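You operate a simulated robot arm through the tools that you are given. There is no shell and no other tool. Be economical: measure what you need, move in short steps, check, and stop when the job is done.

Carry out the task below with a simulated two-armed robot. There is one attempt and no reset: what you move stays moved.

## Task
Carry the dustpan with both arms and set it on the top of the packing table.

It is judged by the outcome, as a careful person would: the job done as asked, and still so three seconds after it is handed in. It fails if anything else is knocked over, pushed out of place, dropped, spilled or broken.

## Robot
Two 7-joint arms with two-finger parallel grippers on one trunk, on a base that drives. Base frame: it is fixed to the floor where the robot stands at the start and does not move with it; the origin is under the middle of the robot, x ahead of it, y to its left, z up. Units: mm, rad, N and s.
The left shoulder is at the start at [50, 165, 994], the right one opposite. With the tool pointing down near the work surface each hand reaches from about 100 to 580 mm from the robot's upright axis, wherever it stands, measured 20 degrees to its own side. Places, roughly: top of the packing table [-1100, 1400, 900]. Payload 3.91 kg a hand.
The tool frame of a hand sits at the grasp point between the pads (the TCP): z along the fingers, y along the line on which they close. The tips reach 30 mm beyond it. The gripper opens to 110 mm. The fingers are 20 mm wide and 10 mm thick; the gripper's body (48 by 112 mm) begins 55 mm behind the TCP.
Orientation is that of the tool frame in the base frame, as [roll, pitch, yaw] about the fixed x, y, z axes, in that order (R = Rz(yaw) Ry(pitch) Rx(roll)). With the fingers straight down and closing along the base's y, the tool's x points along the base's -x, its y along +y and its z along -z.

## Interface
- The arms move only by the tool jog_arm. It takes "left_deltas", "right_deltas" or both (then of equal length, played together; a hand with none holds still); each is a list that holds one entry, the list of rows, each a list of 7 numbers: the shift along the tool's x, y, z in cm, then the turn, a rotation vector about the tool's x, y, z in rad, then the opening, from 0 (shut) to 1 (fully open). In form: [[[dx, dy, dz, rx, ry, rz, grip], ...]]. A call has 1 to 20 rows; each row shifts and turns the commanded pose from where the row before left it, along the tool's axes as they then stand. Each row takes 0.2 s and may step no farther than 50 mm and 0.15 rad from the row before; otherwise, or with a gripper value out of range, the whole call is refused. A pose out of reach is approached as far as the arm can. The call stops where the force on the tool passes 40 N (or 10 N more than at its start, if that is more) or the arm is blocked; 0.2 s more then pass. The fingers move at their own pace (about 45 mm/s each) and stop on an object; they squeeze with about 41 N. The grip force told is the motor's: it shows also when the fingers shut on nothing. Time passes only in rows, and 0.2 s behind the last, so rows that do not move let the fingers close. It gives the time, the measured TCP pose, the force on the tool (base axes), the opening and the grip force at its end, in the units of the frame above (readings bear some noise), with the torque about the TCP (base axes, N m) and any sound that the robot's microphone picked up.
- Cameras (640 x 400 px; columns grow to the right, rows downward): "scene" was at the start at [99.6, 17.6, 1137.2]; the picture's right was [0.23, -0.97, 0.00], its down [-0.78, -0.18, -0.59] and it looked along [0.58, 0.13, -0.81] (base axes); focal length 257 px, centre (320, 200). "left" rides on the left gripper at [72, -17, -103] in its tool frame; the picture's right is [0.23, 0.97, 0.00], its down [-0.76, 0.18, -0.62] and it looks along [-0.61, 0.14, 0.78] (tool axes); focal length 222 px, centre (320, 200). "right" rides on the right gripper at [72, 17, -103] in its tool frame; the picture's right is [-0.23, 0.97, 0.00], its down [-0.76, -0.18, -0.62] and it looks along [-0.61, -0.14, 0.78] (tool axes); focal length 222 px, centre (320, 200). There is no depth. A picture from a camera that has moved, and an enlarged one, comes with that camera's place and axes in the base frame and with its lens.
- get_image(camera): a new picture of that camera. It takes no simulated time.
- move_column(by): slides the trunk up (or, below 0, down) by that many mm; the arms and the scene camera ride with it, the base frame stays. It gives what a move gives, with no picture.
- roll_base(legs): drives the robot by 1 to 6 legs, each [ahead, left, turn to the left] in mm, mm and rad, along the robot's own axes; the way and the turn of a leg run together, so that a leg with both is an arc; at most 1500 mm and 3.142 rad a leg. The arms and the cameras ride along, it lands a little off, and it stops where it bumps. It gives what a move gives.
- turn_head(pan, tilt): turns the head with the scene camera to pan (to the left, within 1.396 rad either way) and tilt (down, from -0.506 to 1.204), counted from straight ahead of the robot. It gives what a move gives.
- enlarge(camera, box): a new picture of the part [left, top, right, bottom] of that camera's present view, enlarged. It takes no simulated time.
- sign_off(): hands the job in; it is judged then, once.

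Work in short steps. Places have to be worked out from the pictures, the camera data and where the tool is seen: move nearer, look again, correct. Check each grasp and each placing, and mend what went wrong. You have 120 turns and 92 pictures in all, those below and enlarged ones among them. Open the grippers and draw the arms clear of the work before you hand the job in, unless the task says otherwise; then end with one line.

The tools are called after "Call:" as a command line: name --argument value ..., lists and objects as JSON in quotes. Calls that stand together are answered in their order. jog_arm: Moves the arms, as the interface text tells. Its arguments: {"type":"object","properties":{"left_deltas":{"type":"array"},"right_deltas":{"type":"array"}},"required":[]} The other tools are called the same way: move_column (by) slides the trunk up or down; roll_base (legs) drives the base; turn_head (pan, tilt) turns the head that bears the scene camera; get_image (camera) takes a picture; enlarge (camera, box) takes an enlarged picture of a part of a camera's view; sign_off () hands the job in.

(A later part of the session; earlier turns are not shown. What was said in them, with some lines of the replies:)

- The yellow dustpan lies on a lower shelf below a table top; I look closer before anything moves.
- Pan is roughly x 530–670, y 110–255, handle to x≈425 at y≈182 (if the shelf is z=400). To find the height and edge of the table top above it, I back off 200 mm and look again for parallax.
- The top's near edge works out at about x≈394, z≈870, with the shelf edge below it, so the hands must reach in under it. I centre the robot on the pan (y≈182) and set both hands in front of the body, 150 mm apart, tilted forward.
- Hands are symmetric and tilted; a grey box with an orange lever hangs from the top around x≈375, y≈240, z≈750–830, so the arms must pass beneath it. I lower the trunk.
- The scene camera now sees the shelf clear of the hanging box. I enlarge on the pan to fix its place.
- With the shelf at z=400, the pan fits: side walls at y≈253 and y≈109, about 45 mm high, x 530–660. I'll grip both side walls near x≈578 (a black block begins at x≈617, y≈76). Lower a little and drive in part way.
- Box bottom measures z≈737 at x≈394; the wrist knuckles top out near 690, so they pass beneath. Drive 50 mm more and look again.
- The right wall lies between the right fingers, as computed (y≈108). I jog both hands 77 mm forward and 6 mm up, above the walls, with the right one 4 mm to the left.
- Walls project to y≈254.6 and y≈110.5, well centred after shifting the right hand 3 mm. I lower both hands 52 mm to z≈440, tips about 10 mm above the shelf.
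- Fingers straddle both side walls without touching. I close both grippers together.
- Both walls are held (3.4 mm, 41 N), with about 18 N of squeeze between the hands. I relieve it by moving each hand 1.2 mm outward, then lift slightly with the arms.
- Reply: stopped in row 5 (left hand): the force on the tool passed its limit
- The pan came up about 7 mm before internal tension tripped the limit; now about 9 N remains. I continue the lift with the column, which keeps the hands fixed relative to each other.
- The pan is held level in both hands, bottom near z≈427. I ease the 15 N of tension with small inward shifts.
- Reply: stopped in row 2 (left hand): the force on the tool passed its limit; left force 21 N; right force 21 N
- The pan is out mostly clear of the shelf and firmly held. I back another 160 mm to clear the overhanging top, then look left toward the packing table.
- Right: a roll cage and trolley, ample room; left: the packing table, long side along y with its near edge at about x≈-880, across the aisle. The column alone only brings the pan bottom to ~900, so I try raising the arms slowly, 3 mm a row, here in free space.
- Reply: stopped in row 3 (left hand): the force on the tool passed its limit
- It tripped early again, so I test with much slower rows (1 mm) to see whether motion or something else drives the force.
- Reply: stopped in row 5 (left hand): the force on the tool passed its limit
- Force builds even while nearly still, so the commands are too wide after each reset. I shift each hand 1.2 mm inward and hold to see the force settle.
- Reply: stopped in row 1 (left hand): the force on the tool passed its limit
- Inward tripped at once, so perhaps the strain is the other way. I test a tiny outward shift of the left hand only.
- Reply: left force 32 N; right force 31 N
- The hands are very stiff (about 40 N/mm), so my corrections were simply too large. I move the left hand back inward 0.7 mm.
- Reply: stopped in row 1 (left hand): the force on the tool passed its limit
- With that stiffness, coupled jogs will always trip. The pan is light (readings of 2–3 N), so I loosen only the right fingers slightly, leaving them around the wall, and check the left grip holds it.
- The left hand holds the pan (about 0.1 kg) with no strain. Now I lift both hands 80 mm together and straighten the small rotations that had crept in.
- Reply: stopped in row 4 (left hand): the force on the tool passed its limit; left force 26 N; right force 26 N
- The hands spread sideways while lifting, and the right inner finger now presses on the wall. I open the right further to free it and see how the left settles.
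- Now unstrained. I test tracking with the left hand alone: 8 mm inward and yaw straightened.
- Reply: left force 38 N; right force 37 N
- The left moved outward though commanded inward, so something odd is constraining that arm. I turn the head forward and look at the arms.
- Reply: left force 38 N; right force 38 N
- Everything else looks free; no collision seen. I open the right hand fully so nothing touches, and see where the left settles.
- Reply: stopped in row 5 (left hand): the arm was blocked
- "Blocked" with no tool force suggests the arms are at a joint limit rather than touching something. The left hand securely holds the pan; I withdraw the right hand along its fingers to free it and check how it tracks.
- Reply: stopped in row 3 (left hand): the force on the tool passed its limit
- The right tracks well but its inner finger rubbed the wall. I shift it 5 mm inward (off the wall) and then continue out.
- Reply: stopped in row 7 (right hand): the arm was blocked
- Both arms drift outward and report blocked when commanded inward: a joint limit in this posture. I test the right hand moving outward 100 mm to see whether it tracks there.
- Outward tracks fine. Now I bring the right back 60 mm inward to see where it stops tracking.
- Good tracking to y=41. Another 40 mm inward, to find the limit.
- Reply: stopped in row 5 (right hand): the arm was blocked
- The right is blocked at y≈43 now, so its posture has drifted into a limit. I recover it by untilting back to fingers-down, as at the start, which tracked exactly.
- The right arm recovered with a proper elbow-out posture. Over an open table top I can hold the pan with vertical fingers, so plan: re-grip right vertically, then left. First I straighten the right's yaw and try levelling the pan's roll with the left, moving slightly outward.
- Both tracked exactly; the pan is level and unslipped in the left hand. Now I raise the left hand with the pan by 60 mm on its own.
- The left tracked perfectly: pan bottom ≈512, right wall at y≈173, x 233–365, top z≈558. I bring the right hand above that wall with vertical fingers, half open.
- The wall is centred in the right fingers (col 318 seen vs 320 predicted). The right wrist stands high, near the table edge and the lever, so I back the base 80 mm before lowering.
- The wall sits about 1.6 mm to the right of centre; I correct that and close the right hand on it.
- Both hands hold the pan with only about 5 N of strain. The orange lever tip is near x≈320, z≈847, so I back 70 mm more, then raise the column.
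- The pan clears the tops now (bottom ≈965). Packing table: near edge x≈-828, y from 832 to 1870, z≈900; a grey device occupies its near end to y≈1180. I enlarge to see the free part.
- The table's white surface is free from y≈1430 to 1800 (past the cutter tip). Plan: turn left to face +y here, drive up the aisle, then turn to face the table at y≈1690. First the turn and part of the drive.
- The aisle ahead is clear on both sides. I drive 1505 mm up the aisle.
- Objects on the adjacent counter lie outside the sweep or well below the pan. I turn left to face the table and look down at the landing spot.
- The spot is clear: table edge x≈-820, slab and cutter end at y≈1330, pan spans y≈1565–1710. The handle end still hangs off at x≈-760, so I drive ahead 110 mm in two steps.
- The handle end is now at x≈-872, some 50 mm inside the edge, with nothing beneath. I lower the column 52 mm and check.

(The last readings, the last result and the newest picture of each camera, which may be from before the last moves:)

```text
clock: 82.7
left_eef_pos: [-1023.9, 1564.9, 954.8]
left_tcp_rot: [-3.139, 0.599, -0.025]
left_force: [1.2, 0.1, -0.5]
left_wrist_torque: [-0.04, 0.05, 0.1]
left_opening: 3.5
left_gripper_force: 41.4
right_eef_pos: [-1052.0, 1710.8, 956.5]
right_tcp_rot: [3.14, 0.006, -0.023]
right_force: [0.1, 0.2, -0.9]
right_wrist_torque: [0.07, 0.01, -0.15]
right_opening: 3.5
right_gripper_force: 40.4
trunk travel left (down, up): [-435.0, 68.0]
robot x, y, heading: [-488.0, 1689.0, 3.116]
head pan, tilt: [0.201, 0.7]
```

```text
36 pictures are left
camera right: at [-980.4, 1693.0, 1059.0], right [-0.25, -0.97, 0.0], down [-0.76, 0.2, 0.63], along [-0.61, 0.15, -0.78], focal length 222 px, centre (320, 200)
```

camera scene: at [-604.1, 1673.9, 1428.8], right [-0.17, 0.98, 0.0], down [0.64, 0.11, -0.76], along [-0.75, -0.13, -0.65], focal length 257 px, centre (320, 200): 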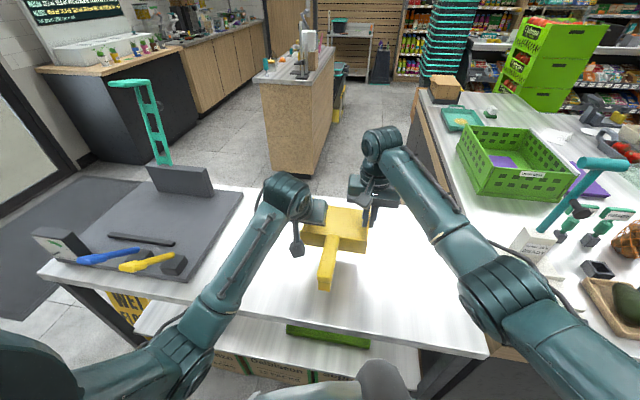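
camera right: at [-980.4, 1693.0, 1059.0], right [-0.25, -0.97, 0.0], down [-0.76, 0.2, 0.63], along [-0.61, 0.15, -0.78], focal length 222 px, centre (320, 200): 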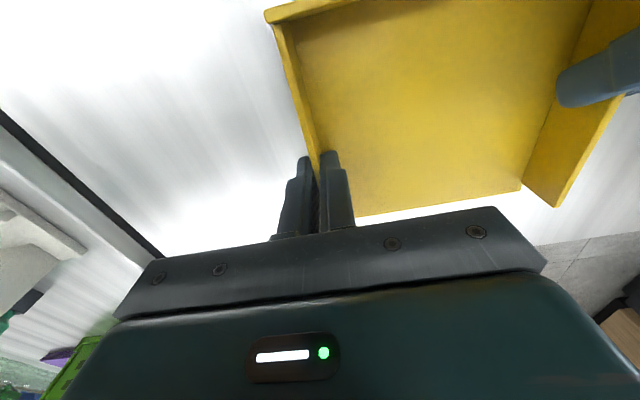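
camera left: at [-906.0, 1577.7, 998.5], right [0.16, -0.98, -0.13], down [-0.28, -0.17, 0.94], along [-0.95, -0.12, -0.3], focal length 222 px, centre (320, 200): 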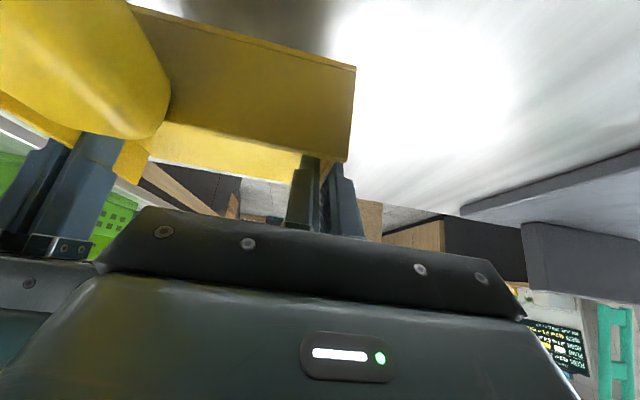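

Still in air, no vertical force yet. I lower in small steps, watching the force.

Call:
move_column --by -7

Call:
move_column --by -3

```text
clock: 83.2
left_eef_pos: [-1023.8, 1563.5, 947.3]
left_tcp_rot: [-3.138, 0.599, -0.024]
left_force: [0.3, 0.7, -0.2]
left_wrist_torque: [-0.06, 0.06, 0.05]
left_opening: 3.3
left_gripper_force: 41.1
right_eef_pos: [-1052.2, 1711.1, 947.6]
right_tcp_rot: [3.138, 0.003, -0.022]
right_force: [-0.4, -0.4, -1.1]
right_wrist_torque: [0.04, 0.01, -0.11]
right_opening: 3.3
right_gripper_force: 40.8
trunk travel left (down, up): [-428.0, 75.0]
robot x, y, heading: [-490.1, 1687.3, 3.117]
head pan, tilt: [0.201, 0.7]
```

```text
clock: 83.8
left_eef_pos: [-1023.7, 1563.9, 944.9]
left_tcp_rot: [-3.138, 0.598, -0.025]
left_force: [-0.1, -0.5, -0.7]
left_wrist_torque: [-0.07, 0.01, 0.11]
left_opening: 3.1
left_gripper_force: 40.9
right_eef_pos: [-1051.6, 1711.1, 945.6]
right_tcp_rot: [3.14, 0.003, -0.022]
right_force: [0.2, -0.1, -1.0]
right_wrist_torque: [0.12, 0.03, -0.15]
right_opening: 3.3
right_gripper_force: 41.3
trunk travel left (down, up): [-425.0, 78.0]
robot x, y, heading: [-489.5, 1686.5, 3.113]
head pan, tilt: [0.201, 0.7]
```

No contact yet; continue in 2 mm steps.

Call:
move_column --by -2

Call:
move_column --by -2

Call:
get_image --camera "left"

```text
clock: 84.3
left_eef_pos: [-1025.1, 1563.6, 943.5]
left_tcp_rot: [-3.138, 0.6, -0.025]
left_force: [0.3, -0.8, -0.7]
left_wrist_torque: [-0.06, 0.0, 0.08]
left_opening: 3.4
left_gripper_force: 40.9
right_eef_pos: [-1052.7, 1711.3, 944.4]
right_tcp_rot: [3.14, 0.004, -0.023]
right_force: [-0.8, -0.4, -0.8]
right_wrist_torque: [0.09, 0.03, -0.14]
right_opening: 3.4
right_gripper_force: 40.9
trunk travel left (down, up): [-423.0, 80.0]
robot x, y, heading: [-483.3, 1687.8, 3.113]
head pan, tilt: [0.201, 0.7]
```

```text
clock: 84.8
left_eef_pos: [-1024.2, 1563.5, 939.9]
left_tcp_rot: [-3.138, 0.6, -0.024]
left_force: [0.5, 0.9, 0.1]
left_wrist_torque: [-0.03, 0.04, 0.08]
left_opening: 3.4
left_gripper_force: 40.6
right_eef_pos: [-1051.2, 1710.2, 941.6]
right_tcp_rot: [3.14, 0.002, -0.023]
right_force: [-0.7, -0.5, -0.4]
right_wrist_torque: [0.07, 0.0, -0.12]
right_opening: 3.2
right_gripper_force: 41.2
trunk travel left (down, up): [-421.0, 82.0]
robot x, y, heading: [-490.8, 1685.6, 3.114]
head pan, tilt: [0.201, 0.7]
```

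```text
35 pictures are left
camera left: at [-906.1, 1577.7, 984.4], right [0.16, -0.98, -0.13], down [-0.28, -0.17, 0.94], along [-0.95, -0.12, -0.3], focal length 222 px, centre (320, 200)
```

left: 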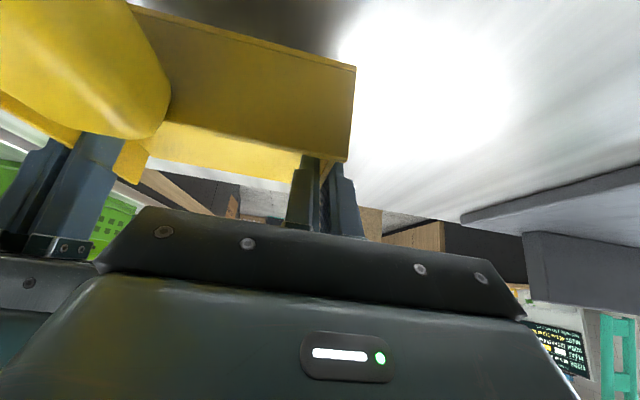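

Forces hint at nearing contact; two more 2 mm steps.

Call:
move_column --by -2

Call:
move_column --by -2

```text
clock: 85.3
left_eef_pos: [-1024.5, 1563.9, 940.1]
left_tcp_rot: [-3.139, 0.598, -0.025]
left_force: [-0.9, -0.6, -0.8]
left_wrist_torque: [-0.05, 0.02, 0.08]
left_opening: 3.2
left_gripper_force: 41.3
right_eef_pos: [-1051.9, 1711.3, 940.5]
right_tcp_rot: [3.139, 0.003, -0.023]
right_force: [-0.8, 0.2, 0.2]
right_wrist_torque: [0.08, 0.04, -0.1]
right_opening: 3.2
right_gripper_force: 41.2
trunk travel left (down, up): [-419.0, 84.0]
robot x, y, heading: [-487.6, 1686.6, 3.114]
head pan, tilt: [0.201, 0.7]
```

```text
clock: 85.8
left_eef_pos: [-1025.7, 1564.5, 936.4]
left_tcp_rot: [-3.138, 0.599, -0.025]
left_force: [0.6, 0.6, -0.5]
left_wrist_torque: [-0.05, 0.09, 0.09]
left_opening: 3.5
left_gripper_force: 41.1
right_eef_pos: [-1053.0, 1710.7, 938.3]
right_tcp_rot: [3.139, 0.002, -0.023]
right_force: [0.2, -0.1, -0.6]
right_wrist_torque: [0.08, 0.06, -0.12]
right_opening: 3.1
right_gripper_force: 41.2
trunk travel left (down, up): [-417.0, 86.0]
robot x, y, heading: [-488.2, 1686.9, 3.114]
head pan, tilt: [0.201, 0.7]
```

Still no contact; continue.

Call:
move_column --by -2

Call:
move_column --by -2

Call:
enlarge --camera "left" --box '[100, 0, 420, 200]'

```text
clock: 86.4
left_eef_pos: [-1023.9, 1564.1, 934.1]
left_tcp_rot: [-3.139, 0.6, -0.023]
left_force: [0.6, -0.4, -0.9]
left_wrist_torque: [-0.09, 0.0, 0.09]
left_opening: 3.4
left_gripper_force: 41.0
right_eef_pos: [-1052.6, 1711.9, 936.4]
right_tcp_rot: [3.139, 0.006, -0.022]
right_force: [0.0, -0.6, -0.8]
right_wrist_torque: [0.08, 0.04, -0.09]
right_opening: 3.1
right_gripper_force: 41.0
trunk travel left (down, up): [-415.0, 88.0]
robot x, y, heading: [-482.4, 1687.1, 3.12]
head pan, tilt: [0.201, 0.7]
```

```text
clock: 86.9
left_eef_pos: [-1024.9, 1563.7, 932.9]
left_tcp_rot: [-3.138, 0.598, -0.024]
left_force: [-0.7, 0.1, -1.2]
left_wrist_torque: [-0.08, 0.03, 0.04]
left_opening: 3.8
left_gripper_force: 40.5
right_eef_pos: [-1053.2, 1709.8, 934.5]
right_tcp_rot: [3.14, 0.004, -0.022]
right_force: [-0.2, 0.1, -0.2]
right_wrist_torque: [0.08, 0.05, -0.13]
right_opening: 3.6
right_gripper_force: 40.7
trunk travel left (down, up): [-413.0, 90.0]
robot x, y, heading: [-491.5, 1686.5, 3.113]
head pan, tilt: [0.201, 0.7]
```

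```text
2.00 times, centred on (260, 100) of left
camera zoom: at [-906.1, 1577.7, 976.4], right [0.16, -0.98, -0.13], down [-0.28, -0.17, 0.94], along [-0.95, -0.12, -0.3], focal length 444 px, centre (440, 400)
```

zoom: 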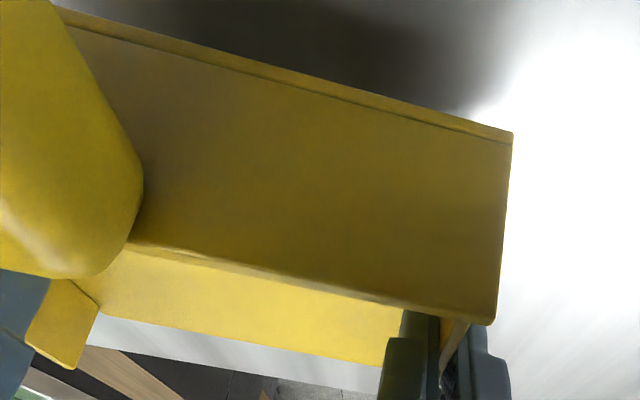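

The shadow is close beneath the pan but not yet joined; continue down.

Call:
move_column --by -2

Call:
move_column --by -2

Call:
move_column --by -1

Call:
enlarge --camera "left" --box '[100, 0, 420, 200]'

```text
clock: 87.4
left_eef_pos: [-1025.0, 1564.4, 930.1]
left_tcp_rot: [-3.138, 0.597, -0.025]
left_force: [0.5, 0.0, 0.2]
left_wrist_torque: [-0.05, 0.03, 0.09]
left_opening: 3.6
left_gripper_force: 41.6
right_eef_pos: [-1052.9, 1711.6, 933.0]
right_tcp_rot: [3.139, 0.003, -0.022]
right_force: [0.0, 0.4, -0.4]
right_wrist_torque: [0.08, 0.02, -0.13]
right_opening: 3.1
right_gripper_force: 40.6
trunk travel left (down, up): [-411.0, 92.0]
robot x, y, heading: [-490.2, 1685.7, 3.116]
head pan, tilt: [0.201, 0.7]
```

```text
clock: 87.9
left_eef_pos: [-1025.4, 1564.5, 928.2]
left_tcp_rot: [-3.138, 0.6, -0.026]
left_force: [0.0, 0.5, -0.5]
left_wrist_torque: [-0.08, 0.04, 0.11]
left_opening: 3.4
left_gripper_force: 40.7
right_eef_pos: [-1052.6, 1710.3, 930.2]
right_tcp_rot: [3.14, 0.004, -0.023]
right_force: [0.7, -0.1, -0.9]
right_wrist_torque: [0.1, 0.03, -0.13]
right_opening: 3.3
right_gripper_force: 41.1
trunk travel left (down, up): [-409.0, 94.0]
robot x, y, heading: [-490.3, 1689.5, 3.117]
head pan, tilt: [0.201, 0.7]
```

```text
clock: 88.4
left_eef_pos: [-1025.0, 1563.7, 927.2]
left_tcp_rot: [-3.138, 0.598, -0.025]
left_force: [0.0, 0.0, -1.7]
left_wrist_torque: [-0.07, 0.06, 0.1]
left_opening: 3.3
left_gripper_force: 41.4
right_eef_pos: [-1053.5, 1709.9, 928.5]
right_tcp_rot: [3.139, 0.003, -0.025]
right_force: [0.8, -0.6, -0.6]
right_wrist_torque: [0.05, 0.06, -0.09]
right_opening: 2.8
right_gripper_force: 41.0
trunk travel left (down, up): [-408.0, 95.0]
robot x, y, heading: [-487.9, 1689.0, 3.119]
head pan, tilt: [0.201, 0.7]
```

```text
2.00 times, centred on (260, 100) of left
camera zoom: at [-906.1, 1577.7, 971.4], right [0.16, -0.98, -0.13], down [-0.28, -0.17, 0.94], along [-0.95, -0.12, -0.3], focal length 444 px, centre (440, 400)
```

zoom: 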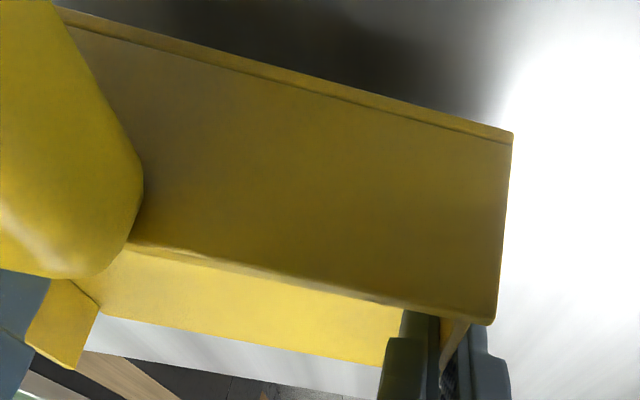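

No contact yet, so the table is a little lower than 900. Continue 2 mm at a time.

Call:
move_column --by -2

Call:
move_column --by -2

Call:
move_column --by -2

Call:
enlarge --camera "scene" --box '[240, 170, 440, 300]'

```text
clock: 89.0
left_eef_pos: [-1023.9, 1564.2, 924.5]
left_tcp_rot: [-3.138, 0.599, -0.026]
left_force: [-0.3, 0.3, 0.3]
left_wrist_torque: [-0.09, 0.05, 0.07]
left_opening: 3.4
left_gripper_force: 40.9
right_eef_pos: [-1052.2, 1710.4, 926.5]
right_tcp_rot: [3.14, 0.004, -0.022]
right_force: [0.0, 0.2, -0.6]
right_wrist_torque: [0.07, 0.04, -0.15]
right_opening: 3.4
right_gripper_force: 40.9
trunk travel left (down, up): [-406.0, 97.0]
robot x, y, heading: [-488.4, 1689.1, 3.108]
head pan, tilt: [0.201, 0.7]
```

```text
clock: 89.5
left_eef_pos: [-1024.8, 1565.3, 923.1]
left_tcp_rot: [-3.137, 0.598, -0.025]
left_force: [0.3, 0.8, -1.1]
left_wrist_torque: [-0.08, 0.02, 0.07]
left_opening: 3.6
left_gripper_force: 40.8
right_eef_pos: [-1052.9, 1711.1, 925.0]
right_tcp_rot: [3.138, 0.003, -0.025]
right_force: [0.1, -1.0, -0.8]
right_wrist_torque: [0.09, 0.01, -0.13]
right_opening: 3.4
right_gripper_force: 41.2
trunk travel left (down, up): [-404.0, 99.0]
robot x, y, heading: [-487.1, 1687.0, 3.114]
head pan, tilt: [0.201, 0.7]
```

```text
clock: 90.0
left_eef_pos: [-1024.1, 1563.6, 920.4]
left_tcp_rot: [-3.139, 0.599, -0.023]
left_force: [0.6, -0.2, -0.9]
left_wrist_torque: [-0.07, 0.04, 0.08]
left_opening: 3.6
left_gripper_force: 41.6
right_eef_pos: [-1053.7, 1710.6, 922.4]
right_tcp_rot: [3.139, 0.004, -0.023]
right_force: [-0.4, -0.7, -0.4]
right_wrist_torque: [0.1, 0.02, -0.12]
right_opening: 3.4
right_gripper_force: 41.2
trunk travel left (down, up): [-402.0, 101.0]
robot x, y, heading: [-490.2, 1687.4, 3.115]
head pan, tilt: [0.201, 0.7]
```

```text
3.08 times, centred on (340, 235) of scene
camera zoom: at [-602.6, 1673.8, 1344.0], right [-0.17, 0.98, 0.0], down [0.63, 0.11, -0.76], along [-0.75, -0.13, -0.64], focal length 790 px, centre (258, 92)
```

zoom: 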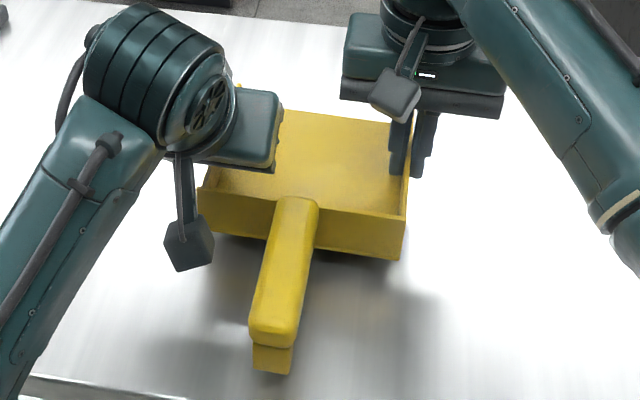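

The pan bottom projects to z≈880 and it is still off the surface, so the table is lower than stated. I take a full view to triangulate its edge against the earlier one from 85 mm higher.

Call:
get_image --camera "scene"

```text
31 pictures are left
camera scene: at [-602.6, 1673.8, 1344.0], right [-0.17, 0.98, 0.0], down [0.63, 0.11, -0.76], along [-0.75, -0.13, -0.64], focal length 257 px, centre (320, 200)
```

scene: 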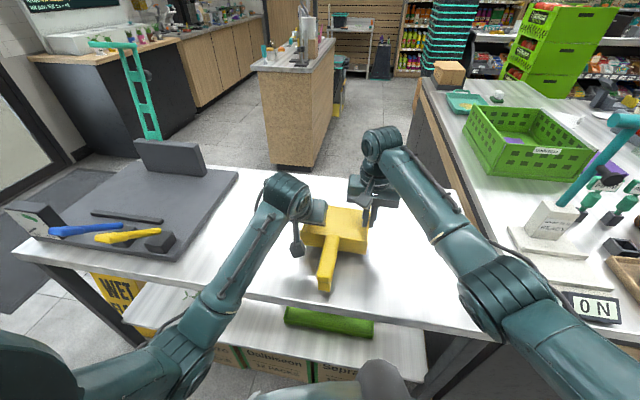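

Triangulation gives the table at z≈860–878, so contact is close. I continue down in 2 mm steps.

Call:
move_column --by -2

Call:
move_column --by -2

Call:
move_column --by -2

```text
clock: 90.5
left_eef_pos: [-1024.9, 1565.2, 918.9]
left_tcp_rot: [-3.139, 0.599, -0.024]
left_force: [0.7, 0.4, -1.2]
left_wrist_torque: [-0.07, 0.04, 0.09]
left_opening: 3.1
left_gripper_force: 40.8
right_eef_pos: [-1051.3, 1710.2, 921.2]
right_tcp_rot: [3.14, 0.002, -0.022]
right_force: [-0.2, -0.3, -0.6]
right_wrist_torque: [0.07, 0.03, -0.12]
right_opening: 2.9
right_gripper_force: 41.2
trunk travel left (down, up): [-400.0, 103.0]
robot x, y, heading: [-490.6, 1687.9, 3.113]
head pan, tilt: [0.201, 0.7]
```

```text
clock: 91.0
left_eef_pos: [-1023.9, 1563.9, 916.4]
left_tcp_rot: [-3.138, 0.598, -0.025]
left_force: [-0.1, -0.2, -0.8]
left_wrist_torque: [-0.04, 0.06, 0.1]
left_opening: 3.3
left_gripper_force: 40.9
right_eef_pos: [-1052.5, 1710.7, 918.9]
right_tcp_rot: [3.141, 0.005, -0.023]
right_force: [0.1, -0.7, -0.8]
right_wrist_torque: [0.06, 0.07, -0.14]
right_opening: 3.2
right_gripper_force: 40.7
trunk travel left (down, up): [-398.0, 105.0]
robot x, y, heading: [-489.9, 1682.7, 3.119]
head pan, tilt: [0.201, 0.7]
```

```text
clock: 91.5
left_eef_pos: [-1024.4, 1563.6, 916.2]
left_tcp_rot: [-3.138, 0.6, -0.026]
left_force: [0.7, 1.3, -0.6]
left_wrist_torque: [-0.09, 0.05, 0.11]
left_opening: 3.2
left_gripper_force: 41.0
right_eef_pos: [-1053.7, 1710.0, 917.5]
right_tcp_rot: [3.141, 0.005, -0.021]
right_force: [0.3, 0.2, -0.8]
right_wrist_torque: [0.06, 0.08, -0.11]
right_opening: 3.3
right_gripper_force: 41.2
trunk travel left (down, up): [-396.0, 107.0]
robot x, y, heading: [-491.8, 1690.4, 3.113]
head pan, tilt: [0.201, 0.7]
```

Still weight only (about −0.8 N each). Three more steps.

Call:
move_column --by -2

Call:
move_column --by -2

Call:
move_column --by -2

Call:
enlarge --camera "scene" --box '[240, 170, 440, 300]'

```text
clock: 92.1
left_eef_pos: [-1024.4, 1564.7, 914.7]
left_tcp_rot: [-3.139, 0.599, -0.026]
left_force: [0.5, 0.1, -0.4]
left_wrist_torque: [-0.1, 0.08, 0.06]
left_opening: 3.3
left_gripper_force: 41.1
right_eef_pos: [-1052.5, 1711.3, 913.8]
right_tcp_rot: [3.141, 0.003, -0.022]
right_force: [-0.6, -0.6, -0.4]
right_wrist_torque: [0.07, 0.04, -0.11]
right_opening: 3.1
right_gripper_force: 40.6
trunk travel left (down, up): [-394.0, 109.0]
robot x, y, heading: [-486.7, 1686.4, 3.118]
head pan, tilt: [0.201, 0.7]
```

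```text
clock: 92.6
left_eef_pos: [-1024.0, 1563.7, 911.8]
left_tcp_rot: [-3.138, 0.599, -0.025]
left_force: [-0.2, 0.4, -0.8]
left_wrist_torque: [-0.07, 0.01, 0.09]
left_opening: 3.2
left_gripper_force: 41.2
right_eef_pos: [-1052.2, 1711.5, 912.7]
right_tcp_rot: [3.14, 0.004, -0.022]
right_force: [-0.3, -1.0, -0.5]
right_wrist_torque: [0.05, -0.01, -0.15]
right_opening: 3.2
right_gripper_force: 41.2
trunk travel left (down, up): [-392.0, 111.0]
robot x, y, heading: [-490.0, 1688.2, 3.111]
head pan, tilt: [0.201, 0.7]
```

```text
clock: 93.1
left_eef_pos: [-1024.4, 1563.1, 908.6]
left_tcp_rot: [-3.138, 0.598, -0.025]
left_force: [0.4, 0.4, -0.3]
left_wrist_torque: [-0.06, 0.02, 0.05]
left_opening: 3.4
left_gripper_force: 40.9
right_eef_pos: [-1053.6, 1711.2, 910.6]
right_tcp_rot: [3.14, 0.004, -0.023]
right_force: [-0.3, 0.9, -0.8]
right_wrist_torque: [0.05, -0.01, -0.14]
right_opening: 3.1
right_gripper_force: 41.1
trunk travel left (down, up): [-390.0, 113.0]
robot x, y, heading: [-488.3, 1686.4, 3.115]
head pan, tilt: [0.201, 0.7]
```

```text
3.08 times, centred on (340, 235) of scene
camera zoom: at [-602.6, 1673.8, 1332.0], right [-0.17, 0.98, 0.0], down [0.63, 0.11, -0.76], along [-0.75, -0.13, -0.64], focal length 790 px, centre (258, 92)
```

zoom: 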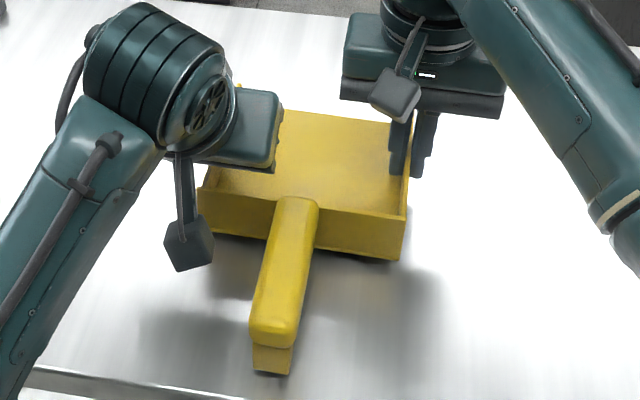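

Still free. I continue with four 2 mm steps; the fingertips keep 10 mm over the pan's underside.

Call:
move_column --by -2

Call:
move_column --by -2

Call:
move_column --by -2

Call:
move_column --by -2

Call:
get_image --camera "left"

```text
clock: 93.6
left_eef_pos: [-1025.2, 1563.7, 906.6]
left_tcp_rot: [-3.139, 0.599, -0.024]
left_force: [0.0, 1.2, -0.9]
left_wrist_torque: [-0.04, 0.03, 0.09]
left_opening: 3.5
left_gripper_force: 40.9
right_eef_pos: [-1052.0, 1710.2, 908.9]
right_tcp_rot: [3.141, 0.004, -0.023]
right_force: [0.5, 0.4, -1.6]
right_wrist_torque: [0.08, 0.02, -0.12]
right_opening: 3.0
right_gripper_force: 41.1
trunk travel left (down, up): [-388.0, 115.0]
robot x, y, heading: [-485.7, 1686.1, 3.118]
head pan, tilt: [0.201, 0.7]
```

```text
clock: 94.2
left_eef_pos: [-1024.6, 1563.6, 905.0]
left_tcp_rot: [-3.139, 0.598, -0.025]
left_force: [0.5, 0.1, 0.0]
left_wrist_torque: [-0.06, 0.03, 0.09]
left_opening: 3.6
left_gripper_force: 40.3
right_eef_pos: [-1053.3, 1711.3, 906.6]
right_tcp_rot: [3.14, 0.005, -0.023]
right_force: [0.3, -0.2, 0.0]
right_wrist_torque: [0.04, 0.01, -0.12]
right_opening: 3.4
right_gripper_force: 41.2
trunk travel left (down, up): [-386.0, 117.0]
robot x, y, heading: [-488.1, 1690.1, 3.114]
head pan, tilt: [0.201, 0.7]
```

```text
clock: 94.7
left_eef_pos: [-1024.7, 1563.8, 904.4]
left_tcp_rot: [-3.138, 0.598, -0.025]
left_force: [0.3, 0.6, 0.0]
left_wrist_torque: [-0.07, 0.05, 0.1]
left_opening: 3.6
left_gripper_force: 41.2
right_eef_pos: [-1051.6, 1710.1, 904.7]
right_tcp_rot: [3.141, 0.004, -0.022]
right_force: [-0.1, -0.1, -0.4]
right_wrist_torque: [0.08, 0.01, -0.11]
right_opening: 3.2
right_gripper_force: 40.9
trunk travel left (down, up): [-384.0, 119.0]
robot x, y, heading: [-488.0, 1684.8, 3.114]
head pan, tilt: [0.201, 0.7]
```

```text
clock: 95.2
left_eef_pos: [-1024.6, 1564.4, 901.4]
left_tcp_rot: [-3.137, 0.599, -0.026]
left_force: [0.7, -0.3, -1.1]
left_wrist_torque: [-0.1, 0.01, 0.09]
left_opening: 3.4
left_gripper_force: 41.2
right_eef_pos: [-1053.9, 1711.7, 902.9]
right_tcp_rot: [3.141, 0.003, -0.022]
right_force: [-0.6, -0.5, 0.0]
right_wrist_torque: [0.09, 0.03, -0.06]
right_opening: 3.3
right_gripper_force: 41.2
trunk travel left (down, up): [-382.0, 121.0]
robot x, y, heading: [-493.0, 1687.8, 3.115]
head pan, tilt: [0.201, 0.7]
```

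```text
29 pictures are left
camera left: at [-906.1, 1577.7, 945.4], right [0.16, -0.98, -0.13], down [-0.28, -0.17, 0.94], along [-0.95, -0.12, -0.3], focal length 222 px, centre (320, 200)
```

left: 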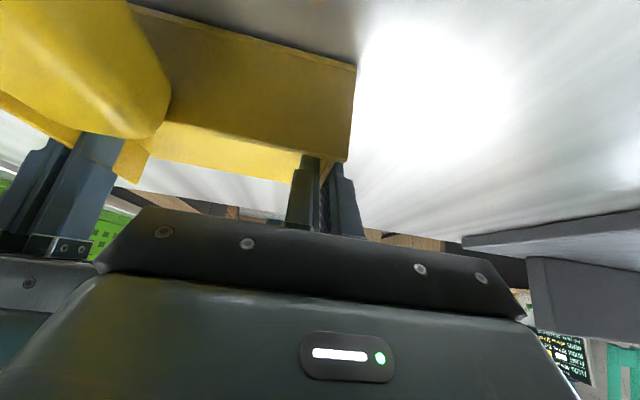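

From this view the table's far edge gives z≈862, and the pan bottom is ≈861: contact should be imminent. Continue in 2 mm steps.

Call:
move_column --by -2

Call:
move_column --by -2

Call:
move_column --by -2

Call:
enlarge --camera "left" --box '[100, 0, 420, 200]'

```text
clock: 95.7
left_eef_pos: [-1024.8, 1564.0, 901.2]
left_tcp_rot: [-3.139, 0.599, -0.024]
left_force: [-0.4, 0.2, 3.0]
left_wrist_torque: [-0.07, -0.63, 0.08]
left_opening: 3.2
left_gripper_force: 40.7
right_eef_pos: [-1051.7, 1710.7, 901.1]
right_tcp_rot: [-3.142, 0.004, -0.023]
right_force: [-1.4, 0.1, 2.0]
right_wrist_torque: [0.07, -0.33, -0.14]
right_opening: 3.6
right_gripper_force: 40.9
trunk travel left (down, up): [-380.0, 123.0]
robot x, y, heading: [-489.2, 1683.9, 3.116]
head pan, tilt: [0.201, 0.7]
```

```text
clock: 96.2
left_eef_pos: [-1024.9, 1563.0, 901.0]
left_tcp_rot: [-3.138, 0.602, -0.023]
left_force: [-2.2, 0.5, 11.2]
left_wrist_torque: [-0.12, -0.88, 0.03]
left_opening: 3.3
left_gripper_force: 40.5
right_eef_pos: [-1052.6, 1711.3, 901.5]
right_tcp_rot: [3.139, 0.007, -0.023]
right_force: [-3.6, 1.2, 12.0]
right_wrist_torque: [0.11, -1.13, -0.17]
right_opening: 3.2
right_gripper_force: 41.0
trunk travel left (down, up): [-378.0, 125.0]
robot x, y, heading: [-488.9, 1682.2, 3.117]
head pan, tilt: [0.201, 0.7]
```

```text
clock: 96.8
left_eef_pos: [-1023.4, 1564.0, 899.6]
left_tcp_rot: [-3.138, 0.611, -0.024]
left_force: [-8.6, -1.6, 19.5]
left_wrist_torque: [-0.12, -0.46, 0.04]
left_opening: 3.2
left_gripper_force: 41.3
right_eef_pos: [-1052.0, 1711.0, 900.5]
right_tcp_rot: [3.137, 0.01, -0.022]
right_force: [-5.4, 2.4, 24.7]
right_wrist_torque: [0.17, -0.61, -0.13]
right_opening: 3.4
right_gripper_force: 41.3
trunk travel left (down, up): [-376.0, 127.0]
robot x, y, heading: [-487.7, 1687.9, 3.117]
head pan, tilt: [0.201, 0.7]
```

```text
2.00 times, centred on (260, 100) of left
camera zoom: at [-905.4, 1577.8, 942.4], right [0.16, -0.98, -0.13], down [-0.27, -0.17, 0.95], along [-0.95, -0.12, -0.29], focal length 444 px, centre (440, 400)
```

zoom: 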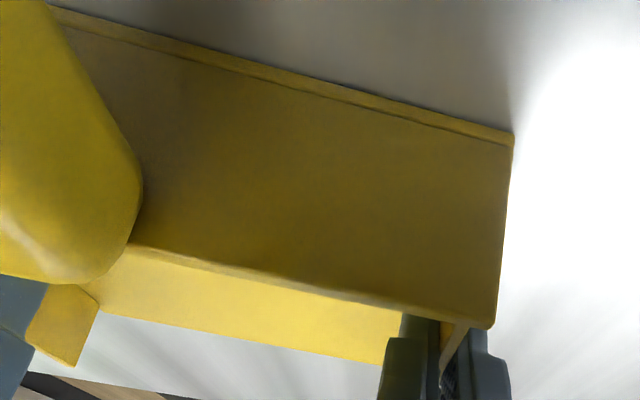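

Contact is clear at trunk travel −381 (44 N pressed now). I raise the column 3.5 mm to leave a light touch before releasing.

Call:
move_column --by 3.5

```text
clock: 97.3
left_eef_pos: [-1023.5, 1564.1, 899.3]
left_tcp_rot: [-3.139, 0.6, -0.025]
left_force: [-4.8, -0.6, 10.9]
left_wrist_torque: [-0.09, 1.1, 0.16]
left_opening: 3.2
left_gripper_force: 40.6
right_eef_pos: [-1051.4, 1712.0, 900.5]
right_tcp_rot: [3.14, 0.007, -0.022]
right_force: [-4.8, 1.6, 11.3]
right_wrist_torque: [0.12, 1.32, -0.07]
right_opening: 3.0
right_gripper_force: 41.4
trunk travel left (down, up): [-379.0, 124.0]
robot x, y, heading: [-484.6, 1686.7, 3.118]
head pan, tilt: [0.201, 0.7]
```

Still 11 N each; raise 1 mm more.

Call:
move_column --by 1

```text
clock: 97.8
left_eef_pos: [-1022.9, 1563.4, 899.7]
left_tcp_rot: [-3.139, 0.6, -0.025]
left_force: [-1.3, 0.2, 8.9]
left_wrist_torque: [-0.08, 0.64, 0.11]
left_opening: 3.5
left_gripper_force: 40.8
right_eef_pos: [-1051.8, 1710.3, 901.8]
right_tcp_rot: [3.139, 0.004, -0.022]
right_force: [-2.3, 0.8, 5.7]
right_wrist_torque: [0.08, 0.97, -0.15]
right_opening: 3.3
right_gripper_force: 40.9
trunk travel left (down, up): [-380.0, 123.0]
robot x, y, heading: [-488.4, 1690.9, 3.117]
head pan, tilt: [0.201, 0.7]
```

Light contact. I open both grippers together, without moving the hands.

Call:
jog_arm --left_deltas '[[[0, 0, 0, 0, 0, 0, 0.1], [0, 0, 0, 0, 0, 0, 0.25], [0, 0, 0, 0, 0, 0, 0.4], [0, 0, 0, 0, 0, 0, 0.4], [0, 0, 0, 0, 0, 0, 0.4]]]' --right_deltas '[[[0, 0, 0, 0, 0, 0, 0.1], [0, 0, 0, 0, 0, 0, 0.25], [0, 0, 0, 0, 0, 0, 0.4], [0, 0, 0, 0, 0, 0, 0.4], [0, 0, 0, 0, 0, 0, 0.4]]]'

Call:
get_image --camera "right"

Call:
get_image --camera "left"

```text
clock: 99.0
left_eef_pos: [-1024.2, 1563.6, 900.5]
left_tcp_rot: [-3.138, 0.599, -0.025]
left_force: [-0.2, 0.5, -0.9]
left_wrist_torque: [0.01, 0.02, 0.01]
left_opening: 43.8
left_gripper_force: 0.1
right_eef_pos: [-1052.5, 1710.0, 900.9]
right_tcp_rot: [3.14, 0.004, -0.022]
right_force: [-0.2, 0.1, 0.3]
right_wrist_torque: [-0.01, -0.01, -0.01]
right_opening: 44.0
right_gripper_force: 0.0
trunk travel left (down, up): [-380.0, 123.0]
robot x, y, heading: [-488.6, 1683.9, 3.115]
head pan, tilt: [0.201, 0.7]
```

```text
27 pictures are left
camera right: at [-980.5, 1693.0, 1004.4], right [-0.25, -0.97, 0.0], down [-0.76, 0.2, 0.63], along [-0.61, 0.15, -0.78], focal length 222 px, centre (320, 200)
```

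right: 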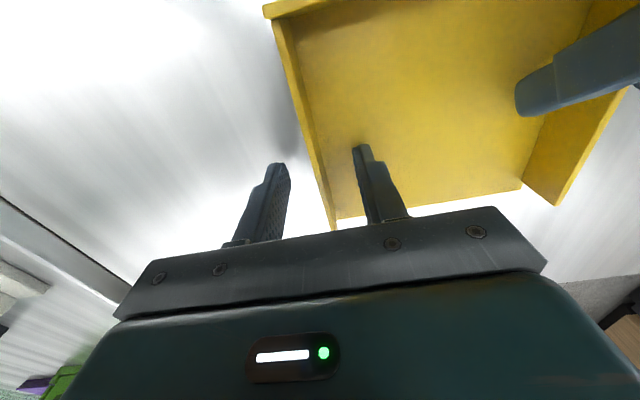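

```text
26 pictures are left
camera left: at [-906.1, 1577.7, 944.0], right [0.16, -0.98, -0.13], down [-0.28, -0.17, 0.94], along [-0.95, -0.12, -0.3], focal length 222 px, centre (320, 200)
```

left: 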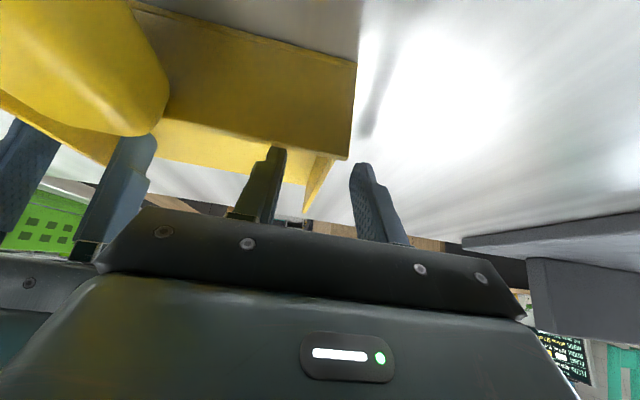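

Released cleanly: the pan rests on the table and the fingers are clear. I raise the column straight up 110 mm, then look.

Call:
move_column --by 115

Call:
get_image --camera "scene"

```text
clock: 100.5
left_eef_pos: [-1024.9, 1564.2, 1014.2]
left_tcp_rot: [-3.137, 0.598, -0.024]
left_force: [-0.5, -1.0, 0.1]
left_wrist_torque: [-0.01, 0.0, -0.01]
left_opening: 43.9
left_gripper_force: 0.1
right_eef_pos: [-1053.6, 1711.0, 1016.8]
right_tcp_rot: [3.141, 0.003, -0.022]
right_force: [0.5, -0.5, -0.1]
right_wrist_torque: [0.05, -0.01, 0.01]
right_opening: 43.9
right_gripper_force: 0.0
trunk travel left (down, up): [-495.0, 8.0]
robot x, y, heading: [-488.4, 1686.2, 3.118]
head pan, tilt: [0.201, 0.7]
```

```text
25 pictures are left
camera scene: at [-602.7, 1673.8, 1437.4], right [-0.17, 0.98, 0.0], down [0.63, 0.11, -0.76], along [-0.75, -0.13, -0.64], focal length 257 px, centre (320, 200)
```

scene: 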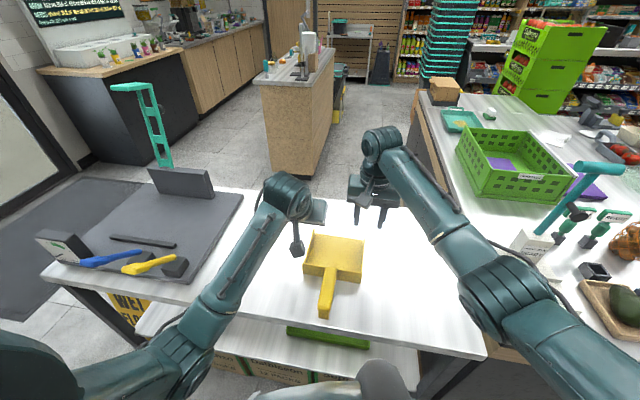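

The pan rests flat, fully on the table, and nothing else has moved. I back the base 280 mm to draw the arms clear and take a last look.

Call:
roll_base --legs '[[-280, 0, 0]]'

Call:
get_image --camera "scene"

```text
clock: 102.4
left_eef_pos: [-746.9, 1557.6, 1014.1]
left_tcp_rot: [-3.138, 0.6, -0.025]
left_force: [-0.4, -0.1, 0.3]
left_wrist_torque: [0.02, -0.04, 0.03]
left_opening: 43.9
left_gripper_force: 0.0
right_eef_pos: [-774.4, 1704.6, 1016.6]
right_tcp_rot: [3.141, 0.004, -0.023]
right_force: [0.4, -0.4, 0.8]
right_wrist_torque: [-0.03, -0.02, 0.02]
right_opening: 43.5
right_gripper_force: 0.0
trunk travel left (down, up): [-495.0, 8.0]
robot x, y, heading: [-212.3, 1680.1, 3.12]
head pan, tilt: [0.201, 0.7]
```

```text
24 pictures are left
camera scene: at [-324.5, 1666.8, 1437.6], right [-0.17, 0.98, 0.0], down [0.63, 0.11, -0.77], along [-0.75, -0.13, -0.64], focal length 257 px, centre (320, 200)
```

scene: 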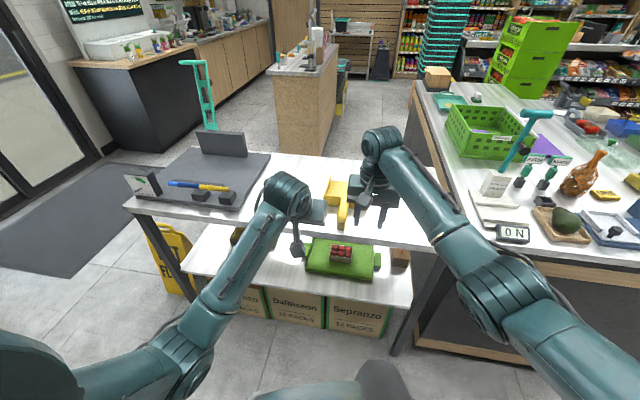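

The dustpan stands on the packing table, the grippers are open and clear, and nothing else is disturbed; I hand the job in.

Call:
sign_off

```text
The job is handed in.
```

The dustpan is on top of the packing table, set down flat with both arms, and nothing else was moved. I had to shift the right hand's grip partway, so for a short stretch the left hand held it alone.
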